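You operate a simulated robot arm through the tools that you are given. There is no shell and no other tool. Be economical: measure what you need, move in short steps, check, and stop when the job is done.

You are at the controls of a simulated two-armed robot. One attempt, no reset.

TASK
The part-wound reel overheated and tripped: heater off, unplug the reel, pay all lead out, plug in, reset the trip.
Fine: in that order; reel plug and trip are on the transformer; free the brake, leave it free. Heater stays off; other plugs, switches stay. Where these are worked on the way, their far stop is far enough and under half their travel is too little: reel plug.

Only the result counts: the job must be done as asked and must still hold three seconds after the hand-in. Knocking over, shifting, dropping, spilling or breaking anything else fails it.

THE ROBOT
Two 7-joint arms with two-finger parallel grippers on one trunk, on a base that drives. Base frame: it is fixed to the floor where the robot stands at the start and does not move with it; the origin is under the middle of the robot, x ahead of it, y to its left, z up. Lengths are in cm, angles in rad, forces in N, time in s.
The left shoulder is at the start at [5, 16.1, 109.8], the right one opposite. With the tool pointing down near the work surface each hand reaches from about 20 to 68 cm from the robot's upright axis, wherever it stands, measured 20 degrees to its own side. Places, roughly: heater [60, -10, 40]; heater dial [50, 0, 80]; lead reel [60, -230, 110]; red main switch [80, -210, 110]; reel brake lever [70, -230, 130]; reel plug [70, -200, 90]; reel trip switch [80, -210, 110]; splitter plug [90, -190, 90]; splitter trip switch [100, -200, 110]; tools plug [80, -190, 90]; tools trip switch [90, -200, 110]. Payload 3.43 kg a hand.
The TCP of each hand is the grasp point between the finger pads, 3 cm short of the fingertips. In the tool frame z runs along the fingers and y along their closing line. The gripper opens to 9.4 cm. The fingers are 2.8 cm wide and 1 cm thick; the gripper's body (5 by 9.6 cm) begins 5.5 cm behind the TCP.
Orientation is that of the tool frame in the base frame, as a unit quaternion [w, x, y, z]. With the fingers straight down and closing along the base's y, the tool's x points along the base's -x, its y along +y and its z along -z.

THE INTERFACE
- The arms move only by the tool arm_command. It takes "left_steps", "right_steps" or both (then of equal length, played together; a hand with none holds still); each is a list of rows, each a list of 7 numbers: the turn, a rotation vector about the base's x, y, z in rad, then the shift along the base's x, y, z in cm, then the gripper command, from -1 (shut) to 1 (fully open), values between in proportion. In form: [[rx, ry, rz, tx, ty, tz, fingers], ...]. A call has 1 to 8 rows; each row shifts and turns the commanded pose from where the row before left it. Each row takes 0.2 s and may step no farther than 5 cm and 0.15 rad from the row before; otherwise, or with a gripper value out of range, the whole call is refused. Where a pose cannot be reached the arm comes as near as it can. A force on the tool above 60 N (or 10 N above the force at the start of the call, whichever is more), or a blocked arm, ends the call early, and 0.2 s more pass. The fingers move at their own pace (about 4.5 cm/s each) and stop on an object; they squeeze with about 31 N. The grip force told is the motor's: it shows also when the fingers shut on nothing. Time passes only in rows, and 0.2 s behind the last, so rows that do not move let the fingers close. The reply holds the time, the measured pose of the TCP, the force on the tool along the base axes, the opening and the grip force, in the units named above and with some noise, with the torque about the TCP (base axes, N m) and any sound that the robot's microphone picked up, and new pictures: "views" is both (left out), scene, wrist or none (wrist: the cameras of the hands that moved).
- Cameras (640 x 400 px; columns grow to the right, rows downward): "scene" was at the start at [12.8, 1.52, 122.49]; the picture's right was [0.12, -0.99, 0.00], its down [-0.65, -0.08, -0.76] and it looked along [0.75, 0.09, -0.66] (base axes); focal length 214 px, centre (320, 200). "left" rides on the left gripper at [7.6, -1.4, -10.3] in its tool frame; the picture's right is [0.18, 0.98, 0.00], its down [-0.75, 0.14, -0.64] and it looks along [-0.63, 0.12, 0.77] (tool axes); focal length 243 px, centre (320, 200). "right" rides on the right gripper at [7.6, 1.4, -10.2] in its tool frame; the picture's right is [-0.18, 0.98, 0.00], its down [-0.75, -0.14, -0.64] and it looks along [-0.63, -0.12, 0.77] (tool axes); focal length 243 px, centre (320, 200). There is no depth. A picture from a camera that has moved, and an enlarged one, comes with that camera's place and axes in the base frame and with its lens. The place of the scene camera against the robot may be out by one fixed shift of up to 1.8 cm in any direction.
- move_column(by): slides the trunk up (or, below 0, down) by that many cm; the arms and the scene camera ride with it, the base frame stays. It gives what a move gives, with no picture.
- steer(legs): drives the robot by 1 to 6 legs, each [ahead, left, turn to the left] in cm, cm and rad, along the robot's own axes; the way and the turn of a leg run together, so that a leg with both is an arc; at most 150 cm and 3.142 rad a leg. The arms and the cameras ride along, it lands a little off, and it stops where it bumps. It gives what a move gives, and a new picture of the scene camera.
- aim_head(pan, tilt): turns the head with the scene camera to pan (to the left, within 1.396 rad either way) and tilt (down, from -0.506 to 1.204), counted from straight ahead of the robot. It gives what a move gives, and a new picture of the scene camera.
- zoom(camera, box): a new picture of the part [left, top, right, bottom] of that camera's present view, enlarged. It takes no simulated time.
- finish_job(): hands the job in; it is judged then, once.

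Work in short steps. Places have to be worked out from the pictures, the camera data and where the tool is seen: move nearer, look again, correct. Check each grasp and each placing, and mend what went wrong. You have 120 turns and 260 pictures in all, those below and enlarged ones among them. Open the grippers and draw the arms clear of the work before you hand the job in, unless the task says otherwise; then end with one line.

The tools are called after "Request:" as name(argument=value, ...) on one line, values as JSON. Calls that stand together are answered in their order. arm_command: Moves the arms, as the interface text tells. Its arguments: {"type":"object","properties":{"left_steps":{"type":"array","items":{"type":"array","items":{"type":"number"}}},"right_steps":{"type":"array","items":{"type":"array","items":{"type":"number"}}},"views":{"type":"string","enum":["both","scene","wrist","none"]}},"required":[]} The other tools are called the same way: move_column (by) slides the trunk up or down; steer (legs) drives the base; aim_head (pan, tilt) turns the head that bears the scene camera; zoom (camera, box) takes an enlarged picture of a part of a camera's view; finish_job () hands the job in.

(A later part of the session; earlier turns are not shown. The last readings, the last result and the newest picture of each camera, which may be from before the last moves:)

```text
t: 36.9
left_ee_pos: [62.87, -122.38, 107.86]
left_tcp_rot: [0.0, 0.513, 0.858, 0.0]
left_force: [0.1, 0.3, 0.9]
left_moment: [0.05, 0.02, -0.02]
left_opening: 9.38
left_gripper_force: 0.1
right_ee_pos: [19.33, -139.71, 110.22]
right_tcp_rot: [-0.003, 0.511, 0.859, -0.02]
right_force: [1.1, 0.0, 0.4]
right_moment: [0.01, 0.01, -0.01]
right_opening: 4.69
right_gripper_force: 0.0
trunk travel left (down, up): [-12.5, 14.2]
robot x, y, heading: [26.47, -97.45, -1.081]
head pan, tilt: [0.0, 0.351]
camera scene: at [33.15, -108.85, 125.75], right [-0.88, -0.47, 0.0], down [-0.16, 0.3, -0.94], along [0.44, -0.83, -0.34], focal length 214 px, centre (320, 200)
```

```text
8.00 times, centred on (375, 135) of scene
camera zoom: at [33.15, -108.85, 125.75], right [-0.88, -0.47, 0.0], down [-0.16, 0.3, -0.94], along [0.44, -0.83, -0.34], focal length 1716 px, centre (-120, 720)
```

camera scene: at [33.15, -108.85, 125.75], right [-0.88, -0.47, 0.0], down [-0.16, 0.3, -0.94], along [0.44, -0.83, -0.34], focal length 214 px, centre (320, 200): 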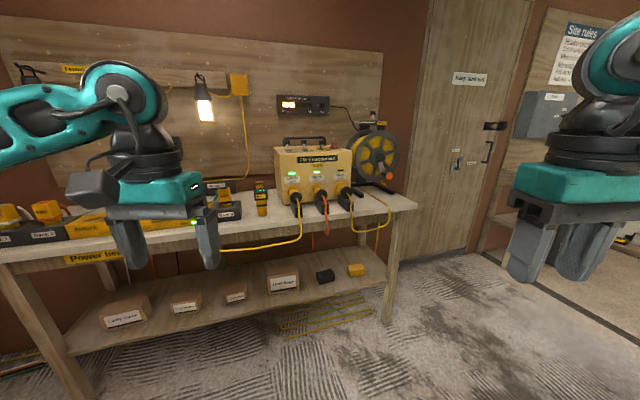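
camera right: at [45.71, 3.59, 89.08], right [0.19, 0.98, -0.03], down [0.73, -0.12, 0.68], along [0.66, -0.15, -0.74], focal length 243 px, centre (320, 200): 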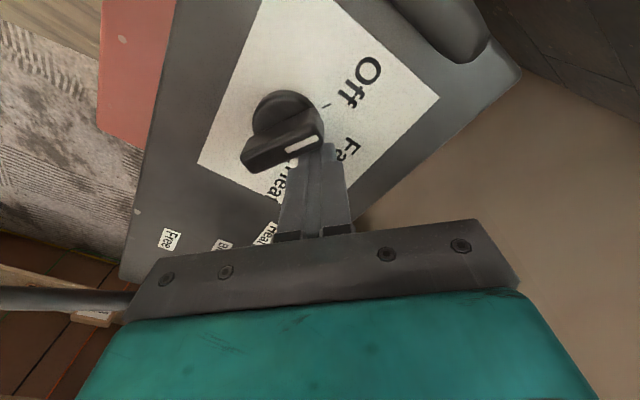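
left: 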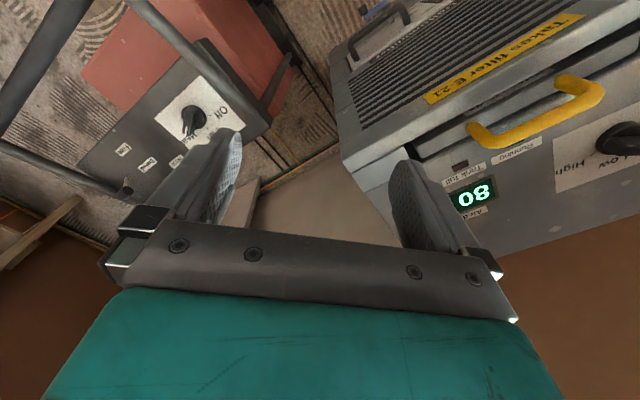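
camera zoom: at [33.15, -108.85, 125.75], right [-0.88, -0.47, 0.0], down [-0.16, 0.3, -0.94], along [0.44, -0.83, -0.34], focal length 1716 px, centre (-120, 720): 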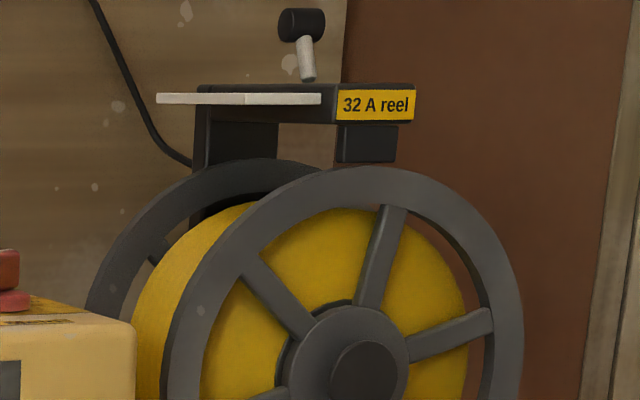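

The reel plug is at about [71, -204, 95], the reel hub near [58, -221, 109]. I drive 60 cm closer, still square to the transformer, and look down more.

Request:
steer(legs=[[60, 0, 0]])

Request:
aim_head(pan=-0.25, tilt=0.5)

```text
t: 40.3
left_ee_pos: [90.9, -175.33, 107.88]
left_tcp_rot: [0.0, 0.516, 0.857, 0.0]
left_force: [0.2, 0.4, -0.1]
left_moment: [0.0, -0.03, 0.02]
left_opening: 9.41
left_gripper_force: 0.0
right_ee_pos: [47.39, -192.42, 110.11]
right_tcp_rot: [-0.002, 0.514, 0.858, -0.022]
right_force: [-0.4, 0.0, 0.1]
right_moment: [0.03, 0.0, 0.0]
right_opening: 4.71
right_gripper_force: 0.1
trunk travel left (down, up): [-12.5, 14.2]
robot x, y, heading: [54.34, -150.46, -1.084]
head pan, tilt: [0.0, 0.351]
camera scene: at [61.16, -161.73, 125.75], right [-0.88, -0.47, 0.0], down [-0.16, 0.3, -0.94], along [0.44, -0.83, -0.34], focal length 214 px, centre (320, 200)
```

scene: 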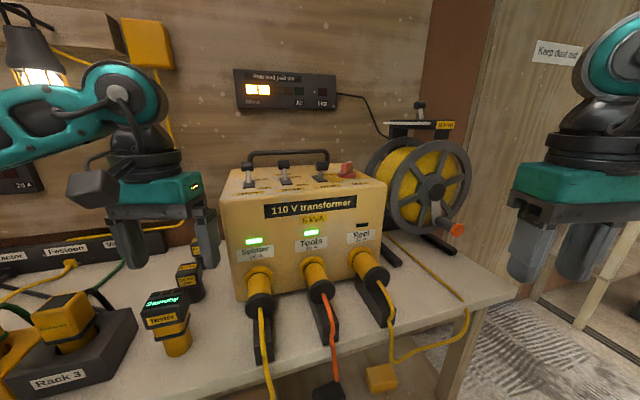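

```text
t: 41.0
left_ee_pos: [90.95, -175.32, 107.97]
left_tcp_rot: [0.001, 0.517, 0.856, -0.001]
left_force: [-0.2, 0.3, -0.3]
left_moment: [0.01, -0.02, 0.02]
left_opening: 9.38
left_gripper_force: 0.0
right_ee_pos: [47.26, -192.52, 110.18]
right_tcp_rot: [-0.002, 0.512, 0.858, -0.021]
right_force: [0.4, 0.5, -0.5]
right_moment: [-0.02, 0.02, -0.02]
right_opening: 4.69
right_gripper_force: 0.0
trunk travel left (down, up): [-12.5, 14.2]
robot x, y, heading: [54.6, -150.32, -1.088]
head pan, tilt: [-0.25, 0.499]
camera scene: at [58.93, -162.32, 124.39], right [-0.97, -0.23, 0.0], down [-0.11, 0.47, -0.88], along [0.21, -0.85, -0.48], focal length 214 px, centre (320, 200)
```

scene: 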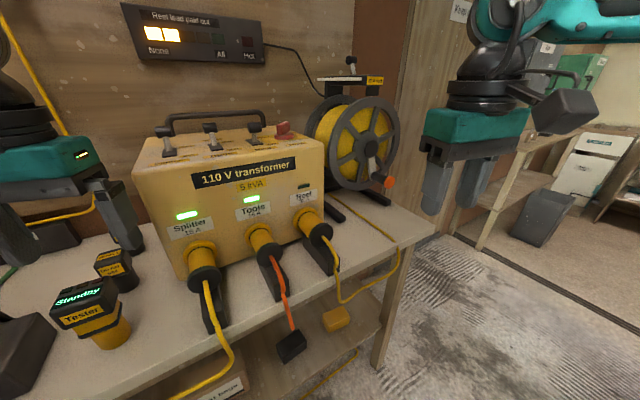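

The wall indicator shows the lead paid out (None…All, Hot). I zoom on details.

Request:
zoom(camera="scene", box=[270, 40, 420, 134])

Request:
zoom(camera="scene", box=[230, 170, 350, 280])

Request:
zoom(camera="scene", box=[130, 100, 310, 180])

Request:
zoom(camera="scene", box=[120, 0, 280, 70])

```text
4.26 times, centred on (345, 87) of scene
camera zoom: at [58.93, -162.32, 124.39], right [-0.97, -0.23, 0.0], down [-0.11, 0.47, -0.88], along [0.21, -0.85, -0.48], focal length 913 px, centre (214, 681)
```

zoom: 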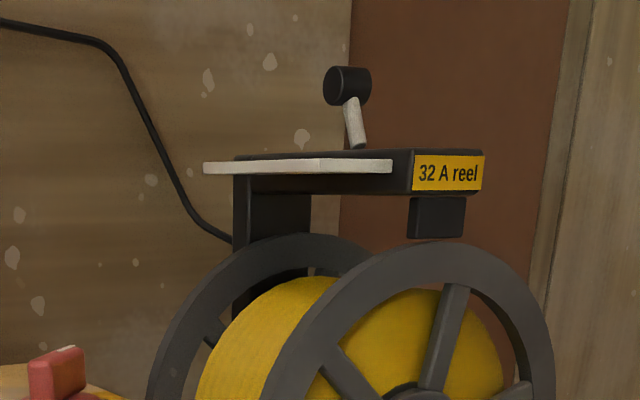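

```text
3.64 times, centred on (290, 225) of scene
camera zoom: at [58.93, -162.32, 124.39], right [-0.97, -0.23, 0.0], down [-0.11, 0.47, -0.88], along [0.21, -0.85, -0.48], focal length 780 px, centre (429, 109)
```

zoom: 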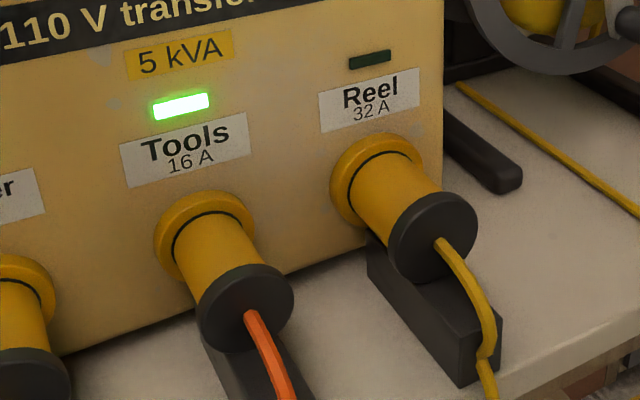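

```text
3.56 times, centred on (220, 140) of scene
camera zoom: at [58.93, -162.32, 124.39], right [-0.97, -0.23, 0.0], down [-0.11, 0.47, -0.88], along [0.21, -0.85, -0.48], focal length 763 px, centre (676, 413)
```

zoom: 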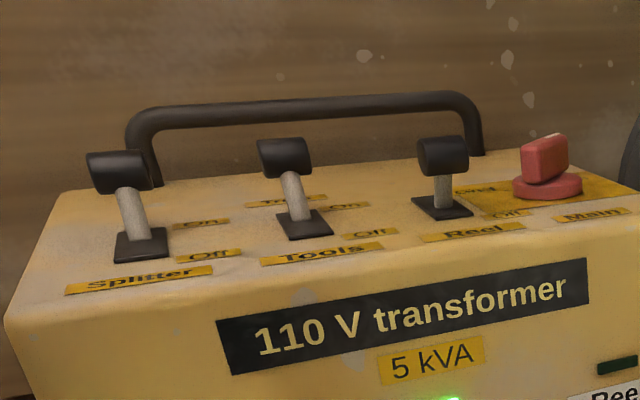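

```text
4.00 times, centred on (200, 35) of scene
camera zoom: at [58.93, -162.32, 124.39], right [-0.97, -0.23, 0.0], down [-0.11, 0.47, -0.88], along [0.21, -0.85, -0.48], focal length 858 px, centre (800, 860)
```

zoom: 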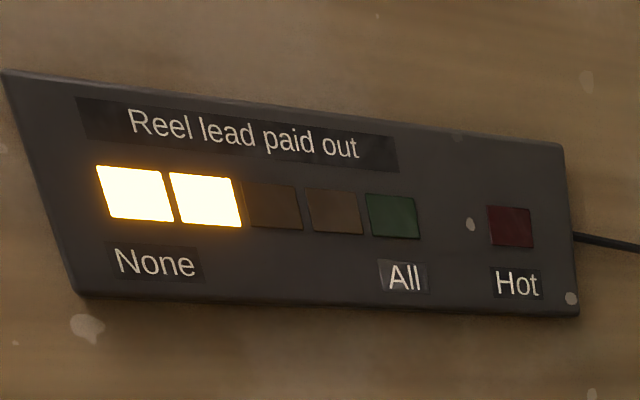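

Reel lamp is off; meter shows 2 of 5 segments. Reel plug end is about [68.3, -201, 94]. I bring the right hand above and in front of it to see it from the wrist camera.

Request:
arm_command(right_steps=[[0.034, -0.025, 0, 3.7, -0.9, 0, 0.5], [0, 0, 0, 3.7, -0.9, -1, 0.5], [0, 0, 0, 3.7, -0.9, -1, 0.5], [0, 0, 0, 3.7, -0.9, -1, 0.5], [0, 0, 0, 3.7, -0.9, -1, 0.5], [0, 0, 0, 0, 0, 0, 0.5]])

```text
t: 42.4
left_ee_pos: [90.87, -175.36, 107.7]
left_tcp_rot: [0.0, 0.515, 0.857, 0.0]
left_force: [0.4, 0.5, 0.4]
left_moment: [0.0, -0.01, 0.0]
left_opening: 9.37
left_gripper_force: 0.1
right_ee_pos: [63.8, -196.42, 106.47]
right_tcp_rot: [-0.001, 0.513, 0.858, -0.001]
right_force: [-0.8, 0.0, -0.6]
right_moment: [0.02, -0.02, -0.05]
right_opening: 7.03
right_gripper_force: 0.0
right hand out of reach, approached as far as the arm can: row 5
trunk travel left (down, up): [-12.5, 14.2]
robot x, y, heading: [54.48, -150.03, -1.088]
head pan, tilt: [-0.25, 0.499]
camera scene: at [58.94, -162.35, 124.38], right [-0.97, -0.23, 0.0], down [-0.11, 0.47, -0.88], along [0.21, -0.85, -0.48], focal length 214 px, centre (320, 200)
camera right: at [61.41, -189.02, 116.66], right [0.95, 0.3, 0.0], down [0.23, -0.73, 0.64], along [0.19, -0.61, -0.77], focal length 243 px, centre (320, 200)
```

scene: 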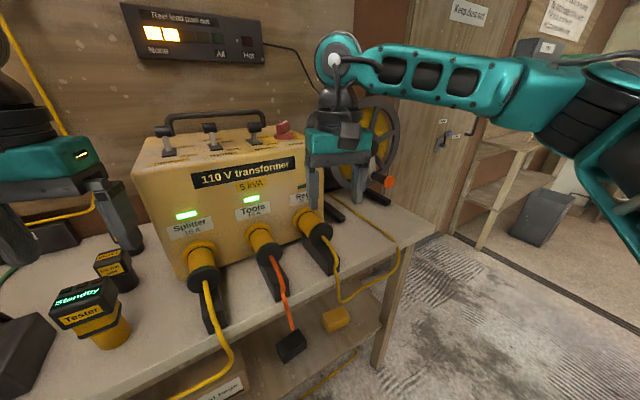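
right: 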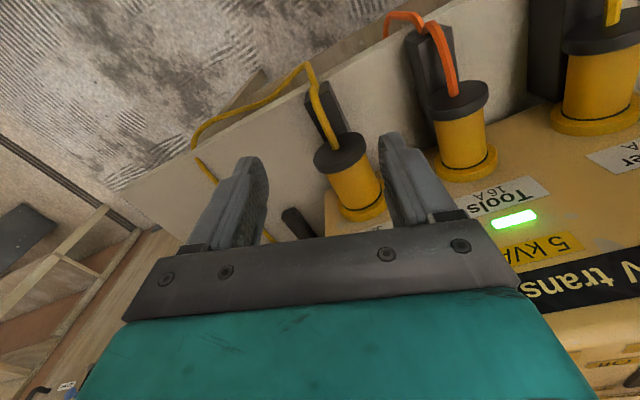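

Row of plugs runs at ~45° (spacing ~10.5 cm), plug axis inward ≈ (0.67,-0.74); reel plug end ≈ [67.1, -199.6, 95]. I pull back the hand and turn the robot 0.25 left to face the transformer squarely.

Request:
arm_command(right_steps=[[0, 0, 0, -2, 4, 3, 0.5], [0, 0, 0, -2, 4, 3, 0.5]], views="none")

Request:
steer(legs=[[0, 0, 0.25]])

Request:
arm_command(right_steps=[[0, 0, 0, -1, -2.5, 0, 0.5], [0, 0, 0, -1, -2.5, 0, 0.5], [0, 0, 0, -1, -2.5, 0, 0.5]])

```text
refused: row 1 steps farther than a row can; nothing moved
```

```text
t: 43.7
left_ee_pos: [96.03, -165.58, 107.92]
left_tcp_rot: [0.0, 0.404, 0.915, 0.0]
left_force: [0.2, 0.4, 0.4]
left_moment: [-0.01, 0.0, -0.01]
left_opening: 9.41
left_gripper_force: 0.0
right_ee_pos: [74.8, -192.68, 106.4]
right_tcp_rot: [0.0, 0.401, 0.916, -0.001]
right_force: [-0.4, -0.1, 0.2]
right_moment: [-0.01, -0.01, -0.01]
right_opening: 7.04
right_gripper_force: 0.0
trunk travel left (down, up): [-12.5, 14.2]
robot x, y, heading: [54.72, -150.73, -0.832]
head pan, tilt: [-0.25, 0.499]
camera scene: at [61.88, -160.93, 124.39], right [-0.88, -0.47, 0.0], down [-0.22, 0.42, -0.88], along [0.41, -0.78, -0.48], focal length 214 px, centre (320, 200)
```

scene: 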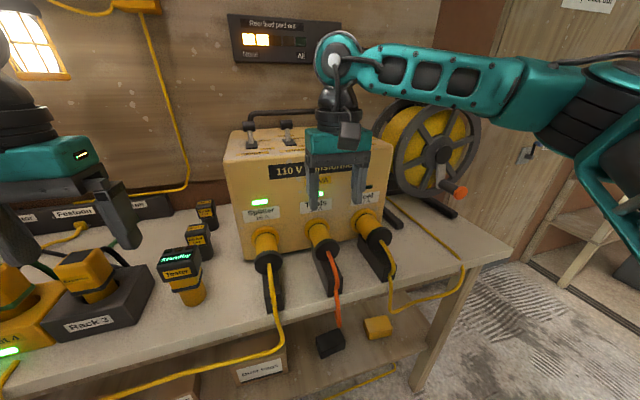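

```text
t: 44.5
left_ee_pos: [95.84, -165.63, 107.85]
left_tcp_rot: [0.0, 0.405, 0.914, 0.0]
left_force: [1.0, -0.6, -0.1]
left_moment: [0.05, -0.01, 0.01]
left_opening: 9.4
left_gripper_force: 0.0
right_ee_pos: [71.8, -200.25, 106.39]
right_tcp_rot: [0.001, 0.402, 0.916, -0.001]
right_force: [-0.4, 0.0, -0.3]
right_moment: [-0.01, -0.03, 0.01]
right_opening: 7.03
right_gripper_force: 0.0
trunk travel left (down, up): [-12.5, 14.2]
robot x, y, heading: [54.31, -150.32, -0.835]
head pan, tilt: [-0.25, 0.499]
camera scene: at [61.85, -160.95, 124.39], right [-0.88, -0.47, 0.0], down [-0.22, 0.42, -0.88], along [0.41, -0.78, -0.48], focal length 214 px, centre (320, 200)
camera right: at [67.58, -193.65, 116.65], right [0.85, 0.53, 0.0], down [0.41, -0.65, 0.64], along [0.34, -0.55, -0.77], focal length 243 px, centre (320, 200)
```

scene: 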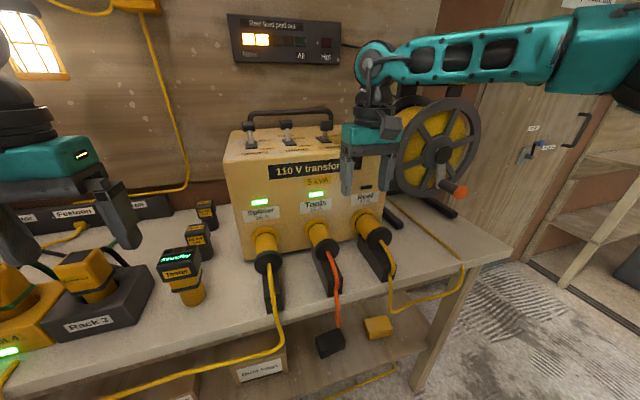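
right: 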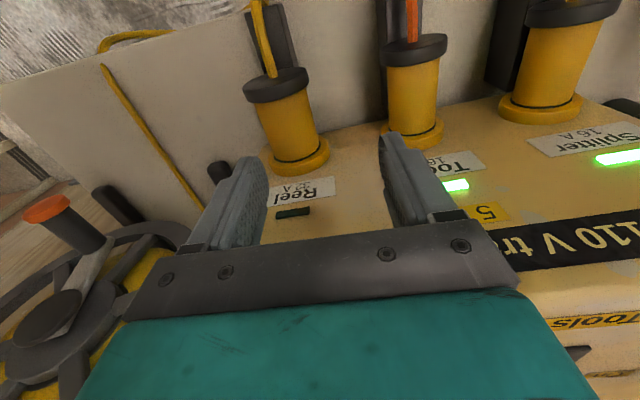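

Plug: end ≈ [67.3,-200.5,93.5], base ≈ [72.3,-206,94.5], ~5 cm thick. I position over its body and descend partway.

Request:
arm_command(right_steps=[[0, 0, 0, -2.5, -2.4, 0, 0.5], [0, 0, 0, 0, 0, -3, 0.5], [0, 0, 0, 0, 0, -3, 0.5], [0, 0, 0, 0, 0, 0, 0.5]])

```text
t: 45.5
left_ee_pos: [95.84, -165.58, 107.85]
left_tcp_rot: [0.0, 0.405, 0.914, 0.0]
left_force: [-1.2, 0.0, 1.3]
left_moment: [0.02, 0.0, 0.01]
left_opening: 9.39
left_gripper_force: 0.0
right_ee_pos: [69.33, -202.5, 100.57]
right_tcp_rot: [0.0, 0.402, 0.916, 0.0]
right_force: [0.2, 0.6, 0.6]
right_moment: [0.0, -0.01, 0.0]
right_opening: 7.05
right_gripper_force: 0.1
trunk travel left (down, up): [-12.5, 14.2]
robot x, y, heading: [54.63, -150.52, -0.836]
head pan, tilt: [-0.25, 0.499]
camera scene: at [61.86, -160.94, 124.39], right [-0.88, -0.47, 0.0], down [-0.22, 0.42, -0.88], along [0.41, -0.78, -0.48], focal length 214 px, centre (320, 200)
camera right: at [65.19, -195.93, 110.67], right [0.85, 0.53, 0.0], down [0.41, -0.65, 0.64], along [0.34, -0.55, -0.77], focal length 243 px, centre (320, 200)
```

scene: 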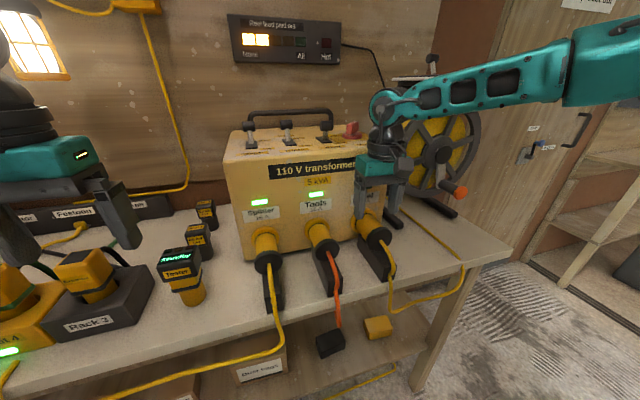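
right: 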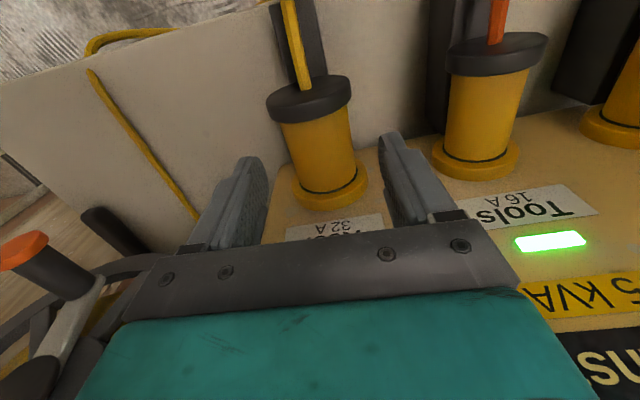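

Plug is centred between the fingers. Descend to straddle it.

Request:
arm_command(right_steps=[[0, 0, 0, -0.1, 0.1, -2, 0.5], [0, 0, 0, 0, 0, -2, 0.5], [0, 0, 0, 0, 0, -2, 0.5], [0, 0, 0, 0, 0, 0, 0.5]])

Request:
zoom(camera="scene", box=[330, 120, 450, 290])

```text
t: 46.5
left_ee_pos: [95.98, -165.7, 107.9]
left_tcp_rot: [0.0, 0.404, 0.915, 0.0]
left_force: [0.7, -0.2, -0.7]
left_moment: [-0.03, -0.01, -0.01]
left_opening: 9.41
left_gripper_force: 0.0
right_ee_pos: [69.39, -202.39, 94.43]
right_tcp_rot: [0.0, 0.402, 0.916, 0.0]
right_force: [0.1, -0.2, 0.1]
right_moment: [-0.01, -0.01, 0.0]
right_opening: 7.01
right_gripper_force: 0.0
trunk travel left (down, up): [-12.5, 14.2]
robot x, y, heading: [54.78, -150.75, -0.834]
head pan, tilt: [-0.25, 0.499]
camera scene: at [61.86, -160.94, 124.39], right [-0.88, -0.47, 0.0], down [-0.22, 0.42, -0.88], along [0.41, -0.78, -0.48], focal length 214 px, centre (320, 200)
camera right: at [65.12, -195.83, 104.63], right [0.85, 0.53, 0.0], down [0.41, -0.65, 0.64], along [0.34, -0.55, -0.77], focal length 243 px, centre (320, 200)
```

scene: 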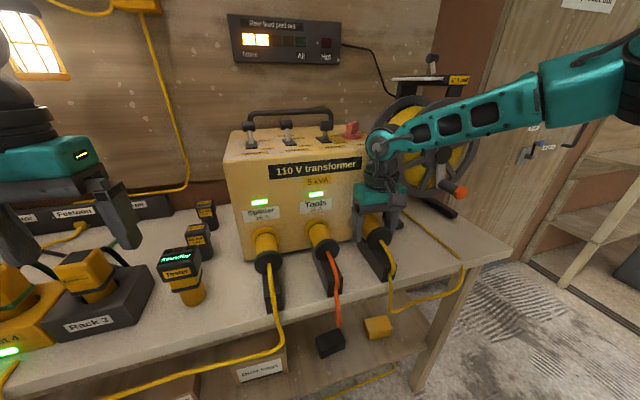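
right: 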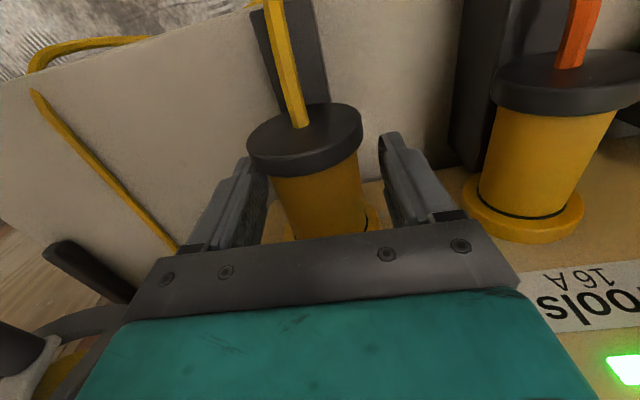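

```text
2.35 times, centred on (390, 205) of scene
camera zoom: at [61.86, -160.94, 124.39], right [-0.88, -0.47, 0.0], down [-0.22, 0.42, -0.88], along [0.41, -0.78, -0.48], focal length 505 px, centre (155, 188)
```

zoom: 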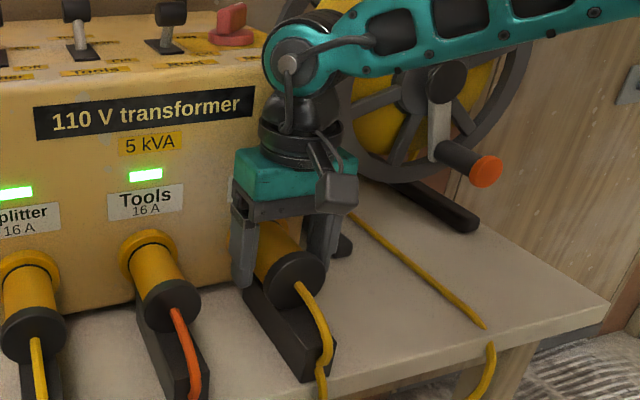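

Straddling; close.

Request:
arm_command(right_steps=[[0, 0, 0, 0, 0, 0, -1], [0, 0, 0, 0, 0, 0, -1], [0, 0, 0, 0, 0, 0, -1], [0, 0, 0, 0, 0, 0, -1]], views="wrist")

```text
t: 47.5
left_ee_pos: [95.78, -165.66, 107.93]
left_tcp_rot: [0.001, 0.405, 0.914, 0.0]
left_force: [-0.1, -0.1, 0.7]
left_moment: [0.0, 0.03, 0.02]
left_opening: 9.41
left_gripper_force: 0.0
right_ee_pos: [69.07, -202.61, 94.38]
right_tcp_rot: [-0.001, 0.402, 0.916, -0.002]
right_force: [-15.8, -14.8, 4.6]
right_moment: [-0.16, 0.92, 0.81]
right_opening: 5.22
right_gripper_force: 45.1
trunk travel left (down, up): [-12.5, 14.2]
robot x, y, heading: [54.28, -150.62, -0.836]
head pan, tilt: [-0.25, 0.499]
camera right: at [64.89, -196.04, 104.61], right [0.85, 0.53, 0.0], down [0.41, -0.65, 0.64], along [0.34, -0.55, -0.77], focal length 243 px, centre (320, 200)
```

right: 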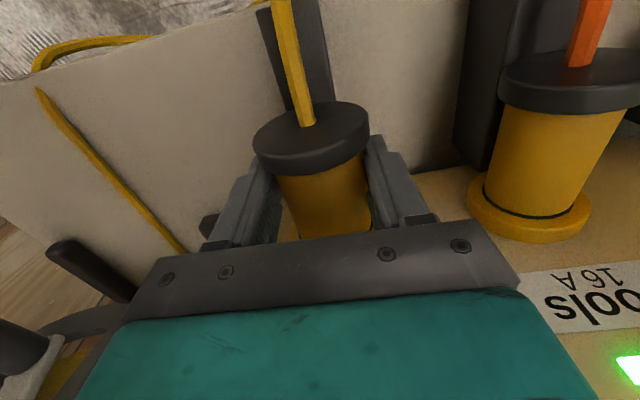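

Gripped at 5.2 cm. Pull outward along the plug's axis in 1 cm rows with slight lateral relief.

Request:
arm_command(right_steps=[[0, 0, 0, -0.2, -0.2, 0, -1], [0, 0, 0, -0.7, 0.75, 0, -1], [0, 0, 0, -0.7, 0.75, 0, -1], [0, 0, 0, -0.7, 0.75, 0, -1], [0, 0, 0, -0.7, 0.75, 0, -1]])

```text
t: 48.7
left_ee_pos: [95.74, -165.74, 107.76]
left_tcp_rot: [0.0, 0.404, 0.915, 0.001]
left_force: [-0.7, -0.4, -0.7]
left_moment: [0.0, -0.01, 0.02]
left_opening: 9.39
left_gripper_force: 0.0
right_ee_pos: [66.09, -199.62, 94.45]
right_tcp_rot: [0.001, 0.401, 0.916, 0.0]
right_force: [-11.6, -12.8, -1.9]
right_moment: [-0.22, -0.08, 1.74]
right_opening: 5.21
right_gripper_force: 45.0
trunk travel left (down, up): [-12.5, 14.2]
robot x, y, heading: [54.62, -150.79, -0.832]
head pan, tilt: [-0.25, 0.499]
camera scene: at [61.74, -161.08, 124.38], right [-0.88, -0.47, 0.0], down [-0.22, 0.42, -0.88], along [0.41, -0.78, -0.48], focal length 214 px, centre (320, 200)
camera right: at [61.95, -193.16, 104.62], right [0.85, 0.53, 0.0], down [0.41, -0.65, 0.64], along [0.34, -0.54, -0.77], focal length 243 px, centre (320, 200)
```

scene: 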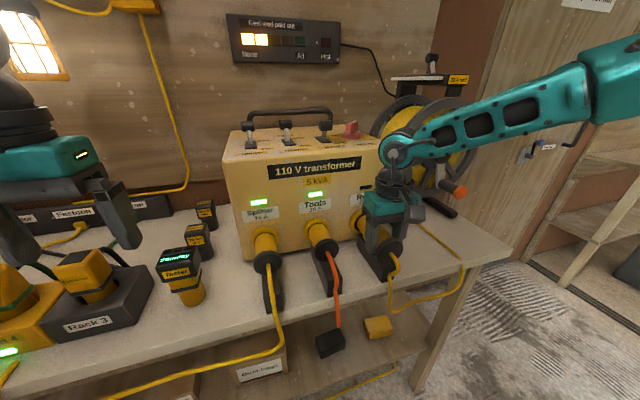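
right: 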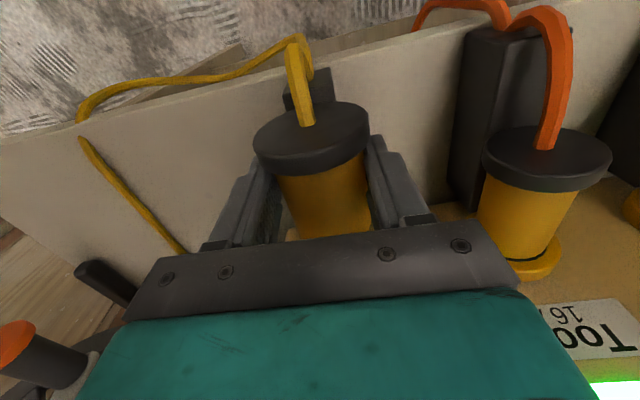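

Plug slid out 4 cm. Continue to its far stop.

Request:
arm_command(right_steps=[[0, 0, 0, -0.85, 0.55, 0, -1], [0, 0, 0, -0.75, 0.68, 0, -1], [0, 0, 0, -0.72, 0.7, 0, -1], [0, 0, 0, -0.72, 0.7, 0, -1], [0, 0, 0, -0.72, 0.7, 0, -1]])

```text
t: 49.4
left_ee_pos: [96.3, -165.73, 107.54]
left_tcp_rot: [-0.001, 0.403, 0.915, 0.001]
left_force: [-0.1, 0.4, -0.3]
left_moment: [-0.01, 0.0, -0.01]
left_opening: 9.43
left_gripper_force: 0.0
right_ee_pos: [65.65, -199.37, 94.35]
right_tcp_rot: [0.018, 0.393, 0.919, -0.005]
right_force: [14.1, -14.1, -26.1]
right_moment: [-0.81, -1.04, 1.97]
right_opening: 5.18
right_gripper_force: 45.0
trunk travel left (down, up): [-12.5, 14.2]
robot x, y, heading: [54.92, -150.47, -0.839]
head pan, tilt: [-0.25, 0.499]
stopped in row 3 (right hand): the force on the tool passed its limit at 66 N (the readings are from after the stop); the commanded pose is now the measured one
camera scene: at [62.18, -161.31, 124.29], right [-0.88, -0.47, 0.0], down [-0.23, 0.43, -0.88], along [0.41, -0.77, -0.48], focal length 214 px, centre (320, 200)
camera right: at [61.14, -192.61, 104.41], right [0.84, 0.55, 0.01], down [0.4, -0.63, 0.67], along [0.37, -0.56, -0.74], focal length 243 px, centre (320, 200)
```

scene: 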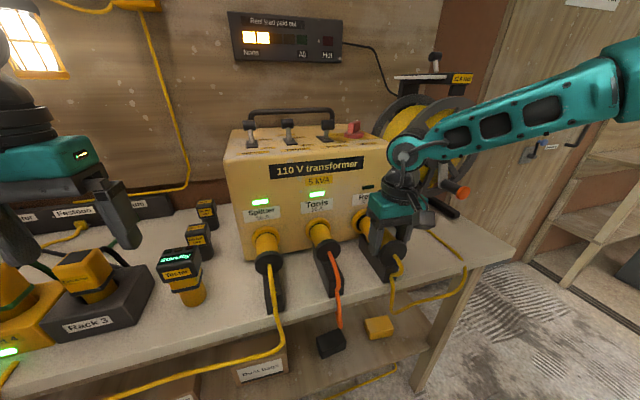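
right: 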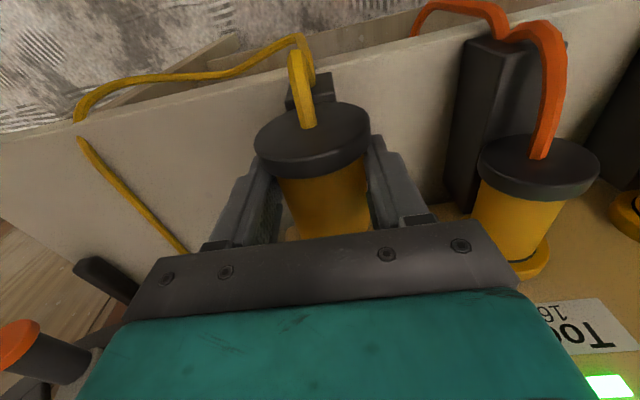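

Hard stop after ~4.7 cm: the far stop. I open, lift, and check.

Request:
arm_command(right_steps=[[0, 0, 0, 0, 0, 0, 0.5], [0, 0, 0, 0, 0, 0, 0.5], [0, 0, 0, 0, 0, 3, 0.5], [0, 0, 0, 0, 0, 4, 0.5], [0, 0, 0, 0, 0, 4, 0.5]], views="wrist")

Request:
zoom(camera="scene", box=[330, 150, 450, 290])

```text
t: 50.6
left_ee_pos: [96.04, -165.52, 107.89]
left_tcp_rot: [0.001, 0.404, 0.915, -0.001]
left_force: [0.3, 0.3, 0.1]
left_moment: [-0.02, -0.01, 0.03]
left_opening: 9.38
left_gripper_force: 0.0
right_ee_pos: [65.14, -199.06, 105.82]
right_tcp_rot: [0.016, 0.398, 0.917, -0.003]
right_force: [0.1, -0.6, -0.2]
right_moment: [0.03, -0.01, -0.03]
right_opening: 7.06
right_gripper_force: 0.1
trunk travel left (down, up): [-12.5, 14.2]
robot x, y, heading: [54.38, -150.54, -0.831]
head pan, tilt: [-0.25, 0.499]
camera right: at [60.77, -192.16, 115.83], right [0.84, 0.54, 0.01], down [0.4, -0.63, 0.66], along [0.36, -0.56, -0.75], focal length 243 px, centre (320, 200)
```

right: 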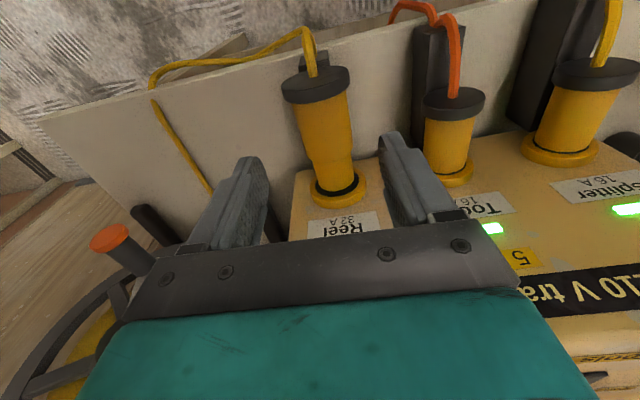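

```text
2.86 times, centred on (390, 220) of scene
camera zoom: at [61.96, -160.95, 124.39], right [-0.88, -0.47, 0.0], down [-0.22, 0.42, -0.88], along [0.41, -0.78, -0.48], focal length 613 px, centre (120, 143)
```

zoom: 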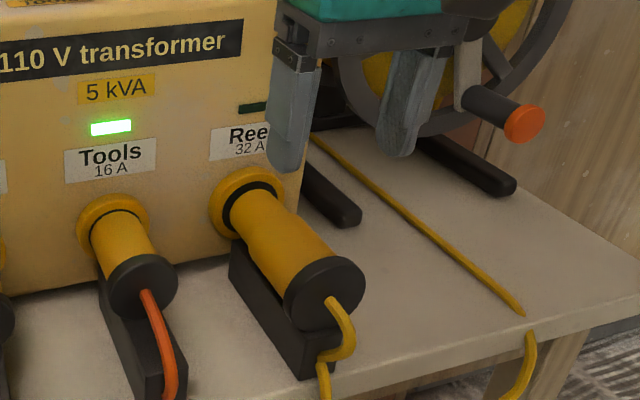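

The plug is fully withdrawn. Now the brake: raise the trunk and look at the reel's top plate.

Request:
move_column(by=14)

Request:
aim_head(pan=-0.5, tilt=0.45)

Request:
zoom(camera="scene", box=[230, 80, 430, 205])

```text
t: 52.2
left_ee_pos: [95.86, -165.56, 121.84]
left_tcp_rot: [0.0, 0.404, 0.915, 0.0]
left_force: [-0.6, 0.6, -0.2]
left_moment: [0.02, -0.02, -0.01]
left_opening: 9.41
left_gripper_force: 0.0
right_ee_pos: [65.27, -198.92, 119.8]
right_tcp_rot: [0.017, 0.398, 0.917, -0.005]
right_force: [0.5, -0.2, -0.4]
right_moment: [0.01, 0.02, 0.02]
right_opening: 7.04
right_gripper_force: 0.0
trunk travel left (down, up): [-26.5, 0.2]
robot x, y, heading: [54.24, -150.17, -0.833]
head pan, tilt: [-0.25, 0.499]
```

```text
t: 53.0
left_ee_pos: [96.02, -165.55, 121.88]
left_tcp_rot: [0.0, 0.403, 0.915, -0.001]
left_force: [0.3, -0.5, 0.2]
left_moment: [-0.03, -0.03, -0.03]
left_opening: 9.41
left_gripper_force: 0.1
right_ee_pos: [65.27, -198.97, 119.7]
right_tcp_rot: [0.016, 0.398, 0.917, -0.004]
right_force: [1.1, -0.5, 0.4]
right_moment: [-0.01, 0.01, 0.03]
right_opening: 7.04
right_gripper_force: 0.0
trunk travel left (down, up): [-26.5, 0.2]
robot x, y, heading: [54.65, -150.15, -0.828]
head pan, tilt: [-0.499, 0.45]
camera scene: at [59.88, -161.87, 138.83], right [-0.97, -0.24, 0.0], down [-0.1, 0.42, -0.9], along [0.21, -0.87, -0.44], focal length 214 px, centre (320, 200)
```

scene: 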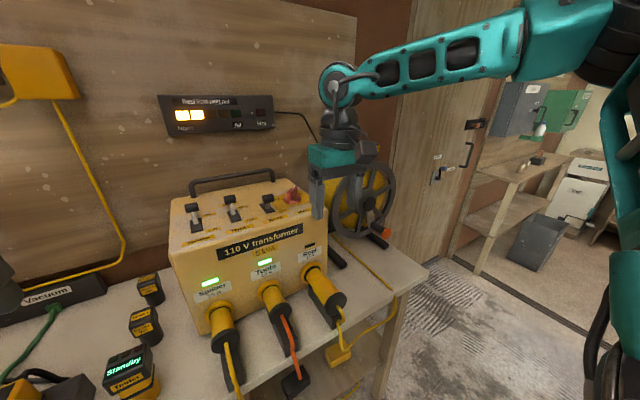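

```text
3.20 times, centred on (330, 142) of scene
camera zoom: at [59.88, -161.87, 138.83], right [-0.97, -0.24, 0.0], down [-0.1, 0.42, -0.9], along [0.21, -0.87, -0.44], focal length 686 px, centre (288, 384)
```

zoom: 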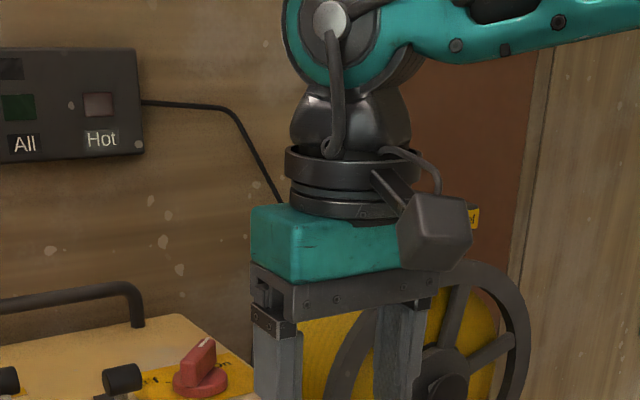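

The hand blocks the view; I move it to the right and up.

Request:
arm_command(right_steps=[[0, 0, 0, -3.5, 0, 3, 0.5], [0, 0, 0, -3.5, 0, 3, 0.5], [0, 0, 0, -3.5, 0, 3, 0.5], [0, 0, 0, -3.5, 0, 3, 0.5], [0, 0, 0, -3.5, 0, 3, 0.5]])

Request:
zoom(camera="scene", box=[270, 80, 430, 180])

```text
t: 54.2
left_ee_pos: [96.08, -165.51, 122.0]
left_tcp_rot: [0.001, 0.404, 0.915, 0.0]
left_force: [-0.2, -0.6, 0.3]
left_moment: [-0.02, -0.05, -0.02]
left_opening: 9.41
left_gripper_force: 0.1
right_ee_pos: [47.67, -198.91, 134.99]
right_tcp_rot: [0.016, 0.397, 0.918, -0.004]
right_force: [0.6, 0.0, 0.6]
right_moment: [0.01, 0.0, 0.02]
right_opening: 7.03
right_gripper_force: 0.0
trunk travel left (down, up): [-26.5, 0.2]
robot x, y, heading: [54.34, -150.48, -0.833]
head pan, tilt: [-0.499, 0.45]
camera scene: at [59.8, -161.84, 138.84], right [-0.97, -0.24, 0.0], down [-0.1, 0.42, -0.9], along [0.21, -0.87, -0.43], focal length 214 px, centre (320, 200)
camera right: at [43.19, -192.09, 144.86], right [0.84, 0.54, 0.01], down [0.4, -0.63, 0.67], along [0.37, -0.56, -0.75], focal length 243 px, centre (320, 200)
```

scene: 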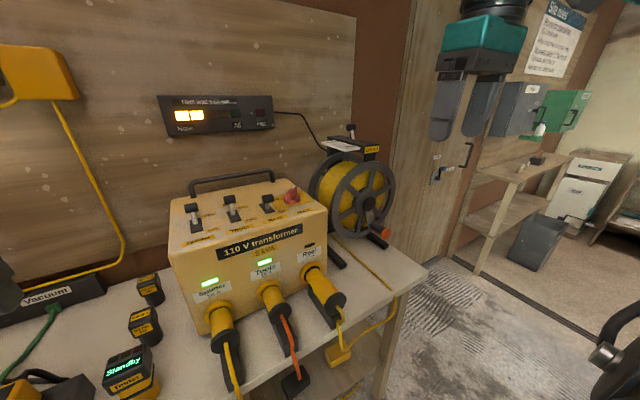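
right: 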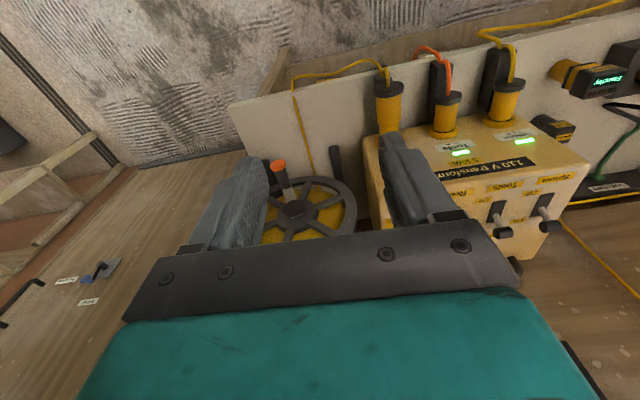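

```text
4.00 times, centred on (350, 130) of scene
camera zoom: at [59.8, -161.84, 138.84], right [-0.97, -0.24, 0.0], down [-0.1, 0.42, -0.9], along [0.21, -0.87, -0.43], focal length 858 px, centre (200, 480)
```

zoom: 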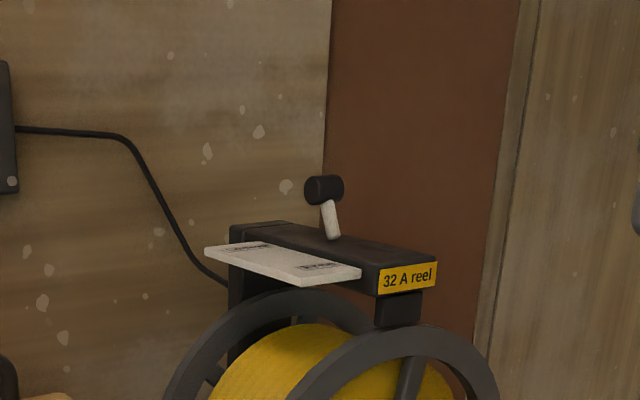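

Request:
zoom(camera="scene", box=[318, 118, 384, 156])

```text
9.70 times, centred on (351, 137) of scene
camera zoom: at [59.8, -161.84, 138.84], right [-0.97, -0.24, 0.0], down [-0.1, 0.42, -0.9], along [0.21, -0.87, -0.43], focal length 2080 px, centre (19, 811)
```

zoom: 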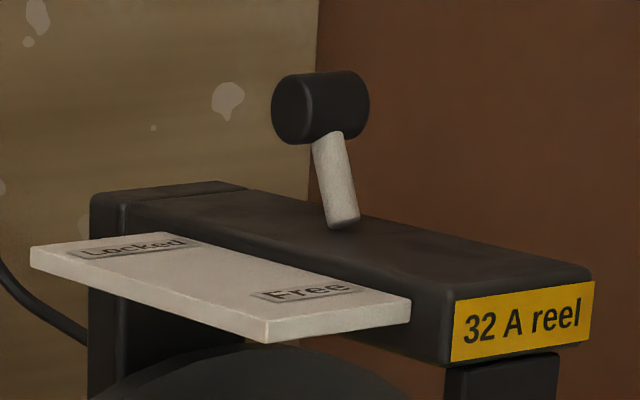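

Brake lever base ≈ [65.6,-231.3,127]; it leans to Locked (rear), Free is toward the robot along (-0.71,0.71). I tuck the left hand in and shift the robot along the bench to face the reel.

Request:
arm_command(left_steps=[[0, 0, 0, -2.7, 3, 1.5, 0], [0, 0, 0, -2.7, 3, 1.5, 0], [0, 0, 0, -2.7, 3, 1.5, 0], [0, 0, 0, -2.7, 3, 1.5, 0]], views="none")

Request:
steer(legs=[[5, -32, 0.05]])

Request:
aim_head(pan=-0.2, tilt=0.35)

```text
t: 55.2
left_ee_pos: [85.14, -153.42, 127.85]
left_tcp_rot: [0.0, 0.403, 0.915, 0.001]
left_force: [-0.2, 0.8, -0.2]
left_moment: [-0.01, -0.01, 0.02]
left_opening: 4.69
left_gripper_force: 0.2
right_ee_pos: [47.68, -198.87, 134.97]
right_tcp_rot: [0.016, 0.398, 0.917, -0.004]
right_force: [-0.1, 0.4, 0.5]
right_moment: [-0.02, -0.04, 0.03]
right_opening: 7.07
right_gripper_force: 0.0
trunk travel left (down, up): [-26.5, 0.2]
robot x, y, heading: [54.68, -150.5, -0.831]
head pan, tilt: [-0.499, 0.45]
```

```text
t: 58.6
left_ee_pos: [65.43, -177.94, 127.8]
left_tcp_rot: [0.0, 0.381, 0.924, 0.0]
left_force: [-0.5, 0.1, 0.5]
left_moment: [0.03, 0.03, 0.02]
left_opening: 4.72
left_gripper_force: 0.1
right_ee_pos: [30.14, -225.03, 134.82]
right_tcp_rot: [0.016, 0.375, 0.927, -0.003]
right_force: [0.2, 0.0, -0.2]
right_moment: [-0.02, -0.03, 0.05]
right_opening: 7.05
right_gripper_force: 0.1
trunk travel left (down, up): [-26.5, 0.2]
robot x, y, heading: [34.53, -176.59, -0.786]
head pan, tilt: [-0.499, 0.45]
camera scene: at [40.55, -187.5, 138.83], right [-0.96, -0.28, 0.0], down [-0.12, 0.42, -0.9], along [0.25, -0.86, -0.44], focal length 214 px, centre (320, 200)
```

scene: 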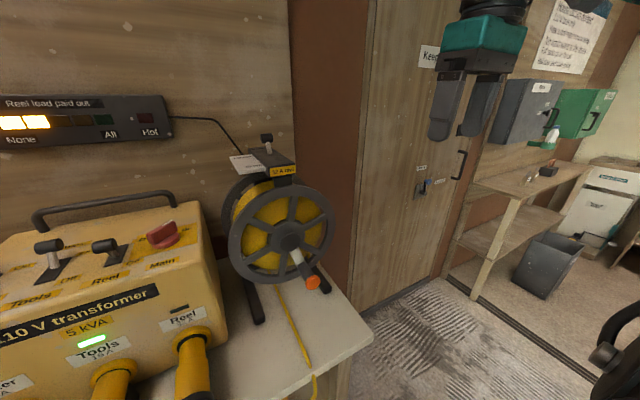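

```text
t: 59.4
left_ee_pos: [65.46, -178.01, 127.84]
left_tcp_rot: [0.0, 0.381, 0.925, 0.0]
left_force: [1.0, 0.0, -0.3]
left_moment: [0.02, -0.02, -0.02]
left_opening: 4.69
left_gripper_force: 0.1
right_ee_pos: [30.1, -225.01, 134.97]
right_tcp_rot: [0.016, 0.376, 0.927, -0.004]
right_force: [-0.4, -0.2, -0.1]
right_moment: [0.0, 0.0, 0.0]
right_opening: 7.03
right_gripper_force: 0.1
trunk travel left (down, up): [-26.5, 0.2]
robot x, y, heading: [34.49, -176.71, -0.784]
head pan, tilt: [-0.201, 0.351]
camera scene: at [43.09, -186.44, 139.75], right [-0.83, -0.55, 0.0], down [-0.19, 0.29, -0.94], along [0.52, -0.78, -0.34], focal length 214 px, centre (320, 200)
```

scene: 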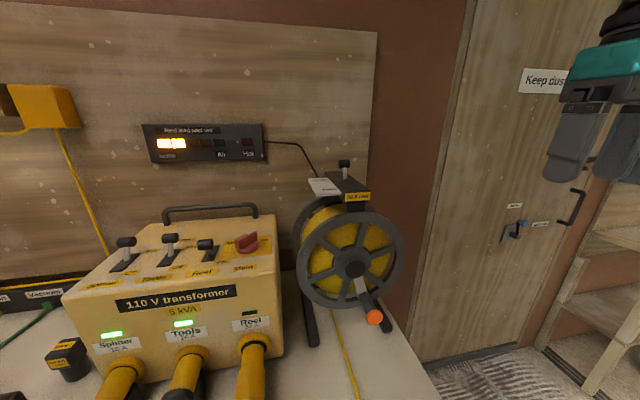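

Request:
zoom(camera="scene", box=[290, 145, 410, 345])

Request:
zoom(camera="scene", box=[90, 210, 280, 310])

```text
2.00 times, centred on (350, 245) of scene
camera zoom: at [43.09, -186.44, 139.75], right [-0.83, -0.55, 0.0], down [-0.19, 0.29, -0.94], along [0.52, -0.78, -0.34], focal length 429 px, centre (260, 110)
```

zoom: 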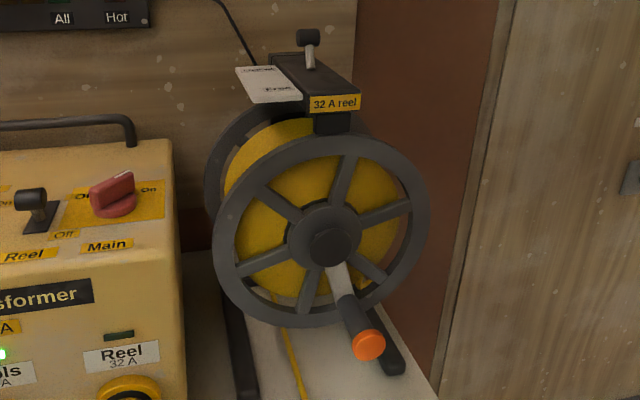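

```text
3.37 times, centred on (185, 260) of scene
camera zoom: at [43.09, -186.44, 139.75], right [-0.83, -0.55, 0.0], down [-0.19, 0.29, -0.94], along [0.52, -0.78, -0.34], focal length 722 px, centre (775, -2)
```

zoom: 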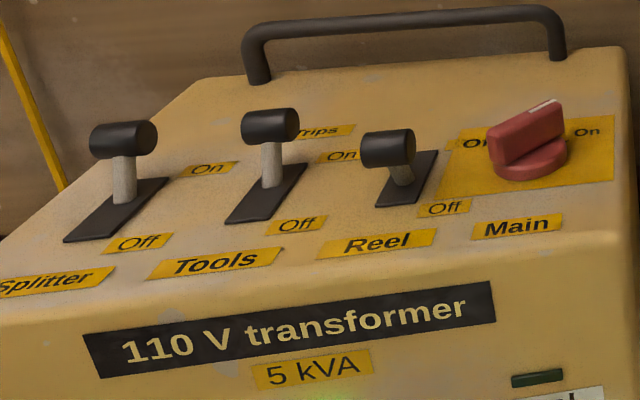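

Lever head ≈ [66.8,-232.1,130.4]. I bring the right hand (fingers down, closing along the head's length) toward above it.

Request:
arm_command(right_steps=[[0.019, 0.027, 0, 3.5, -0.5, 3, 0.3], [0, 0, 0, 4.6, -0.9, 1, 0.3], [0, 0, 0, 4.7, -0.9, 0, 0.3], [0, 0, 0, 4.7, -0.9, 0, 0.3], [0, 0, 0, 4.7, -0.9, 0, 0.3], [0, 0, 0, 4.7, -0.9, 0, 0.3], [0, 0, 0, 4.4, -0.9, 0, 0.3], [0, 0, 0, 0, 0, 0, 0.3]])

```text
t: 61.2
left_ee_pos: [65.39, -177.96, 127.79]
left_tcp_rot: [0.0, 0.382, 0.924, 0.0]
left_force: [-0.4, 0.1, 0.2]
left_moment: [-0.02, -0.01, -0.02]
left_opening: 4.71
left_gripper_force: 0.2
right_ee_pos: [52.68, -228.28, 132.89]
right_tcp_rot: [0.001, 0.376, 0.927, -0.001]
right_force: [-0.3, 1.1, 0.4]
right_moment: [0.01, 0.0, 0.01]
right_opening: 6.1
right_gripper_force: 0.0
right hand out of reach, approached as far as the arm can: row 5, 6, 7
trunk travel left (down, up): [-26.5, 0.2]
robot x, y, heading: [34.81, -176.46, -0.787]
head pan, tilt: [-0.201, 0.351]
camera scene: at [43.09, -186.42, 139.76], right [-0.83, -0.55, 0.0], down [-0.19, 0.29, -0.94], along [0.52, -0.78, -0.34], focal length 214 px, centre (320, 200)
camera right: at [48.26, -221.97, 143.05], right [0.82, 0.58, 0.0], down [0.44, -0.63, 0.64], along [0.37, -0.53, -0.77], focal length 243 px, centre (320, 200)
```

scene: 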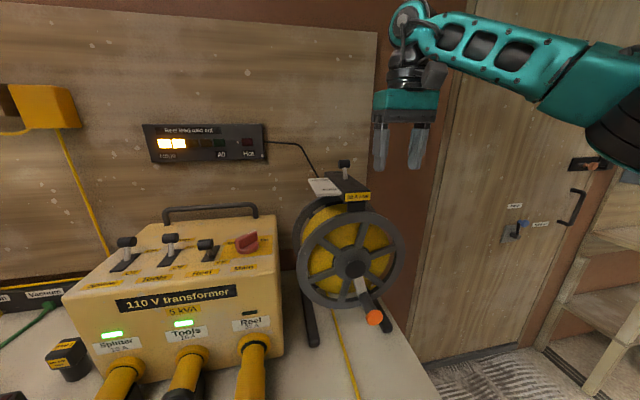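
right: 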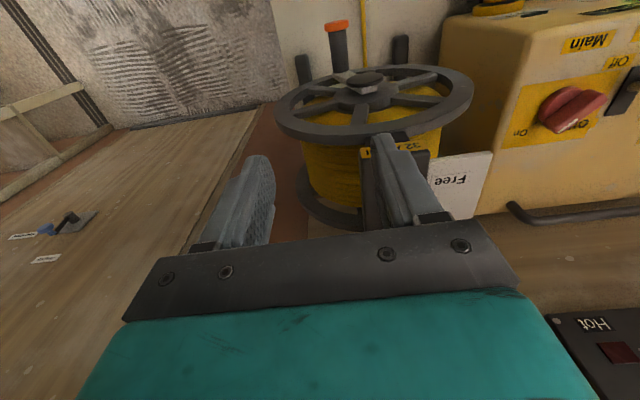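

Tool-down can't reach that far at this height; I pull back while tilting the fingers to point forward (horizontal).

Request:
arm_command(right_steps=[[-0.1, -0.1, 0, -1.2, 1.2, 0, 0.3], [-0.1, -0.1, 0, -1.2, 1.2, 0, 0.3], [-0.1, -0.1, 0, -1.2, 1.2, 0, 0.3], [-0.1, -0.1, 0, -1.2, 1.2, 0, 0.3], [-0.1, -0.1, 0, -1.2, 1.2, 0, 0.3], [-0.1, -0.1, 0, -1.2, 1.2, 0, 0.3], [-0.1, -0.1, 0, -1.2, 1.2, 0, 0.3], [-0.1, -0.1, 0, -1.2, 1.2, 0, 0.3]], views="none")

Request:
arm_command(right_steps=[[-0.1, -0.1, 0, 0, 0, 0, 0.3], [-0.1, -0.1, 0, 0, 0, 0, 0.3], [-0.1, -0.1, 0, 0, 0, 0, 0.3], [0, 0, 0, 0, 0, 0, 0.3]])

```text
t: 63.0
left_ee_pos: [65.4, -177.94, 127.85]
left_tcp_rot: [0.001, 0.382, 0.924, 0.0]
left_force: [0.8, 0.2, 0.4]
left_moment: [0.01, -0.02, -0.02]
left_opening: 4.7
left_gripper_force: 0.0
right_ee_pos: [43.23, -218.99, 133.05]
right_tcp_rot: [0.494, 0.317, 0.782, -0.208]
right_force: [0.0, 0.0, 0.0]
right_moment: [0.02, 0.0, -0.01]
right_opening: 6.1
right_gripper_force: 0.1
right hand out of reach, approached as far as the arm can: row 8
trunk travel left (down, up): [-26.5, 0.2]
robot x, y, heading: [34.73, -176.5, -0.788]
head pan, tilt: [-0.201, 0.351]
```

```text
t: 64.0
left_ee_pos: [65.48, -177.9, 127.99]
left_tcp_rot: [0.0, 0.382, 0.924, 0.0]
left_force: [1.7, -1.0, 1.3]
left_moment: [-0.01, -0.01, 0.02]
left_opening: 4.68
left_gripper_force: 0.0
right_ee_pos: [46.26, -222.8, 137.99]
right_tcp_rot: [0.646, 0.267, 0.661, -0.273]
right_force: [-0.3, -0.6, -0.7]
right_moment: [0.0, 0.0, 0.0]
right_opening: 6.12
right_gripper_force: 0.2
right hand out of reach, approached as far as the arm can: row 1, 2, 3
trunk travel left (down, up): [-26.5, 0.2]
robot x, y, heading: [34.82, -176.16, -0.787]
head pan, tilt: [-0.201, 0.351]
camera scene: at [43.09, -186.41, 139.76], right [-0.83, -0.55, 0.0], down [-0.19, 0.29, -0.94], along [0.52, -0.78, -0.34], focal length 214 px, centre (320, 200)
camera right: at [39.82, -214.49, 130.42], right [0.7, 0.69, 0.17], down [-0.54, 0.35, 0.76], along [0.47, -0.63, 0.62], focal length 243 px, centre (320, 200)
```

scene: 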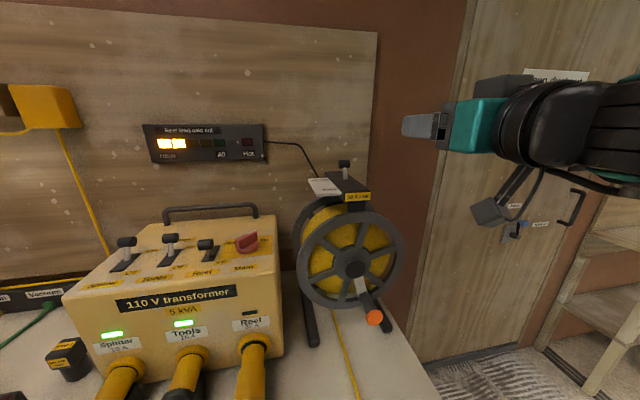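
right: 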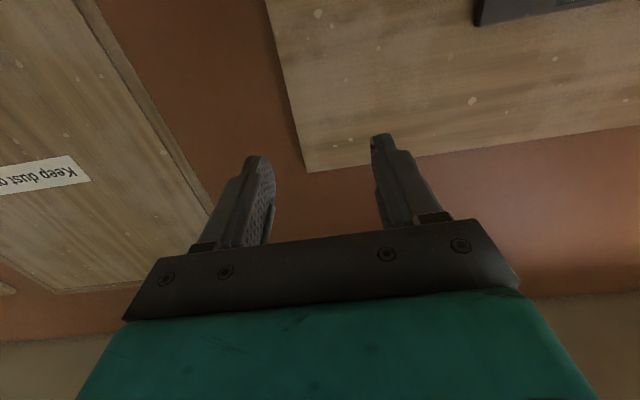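

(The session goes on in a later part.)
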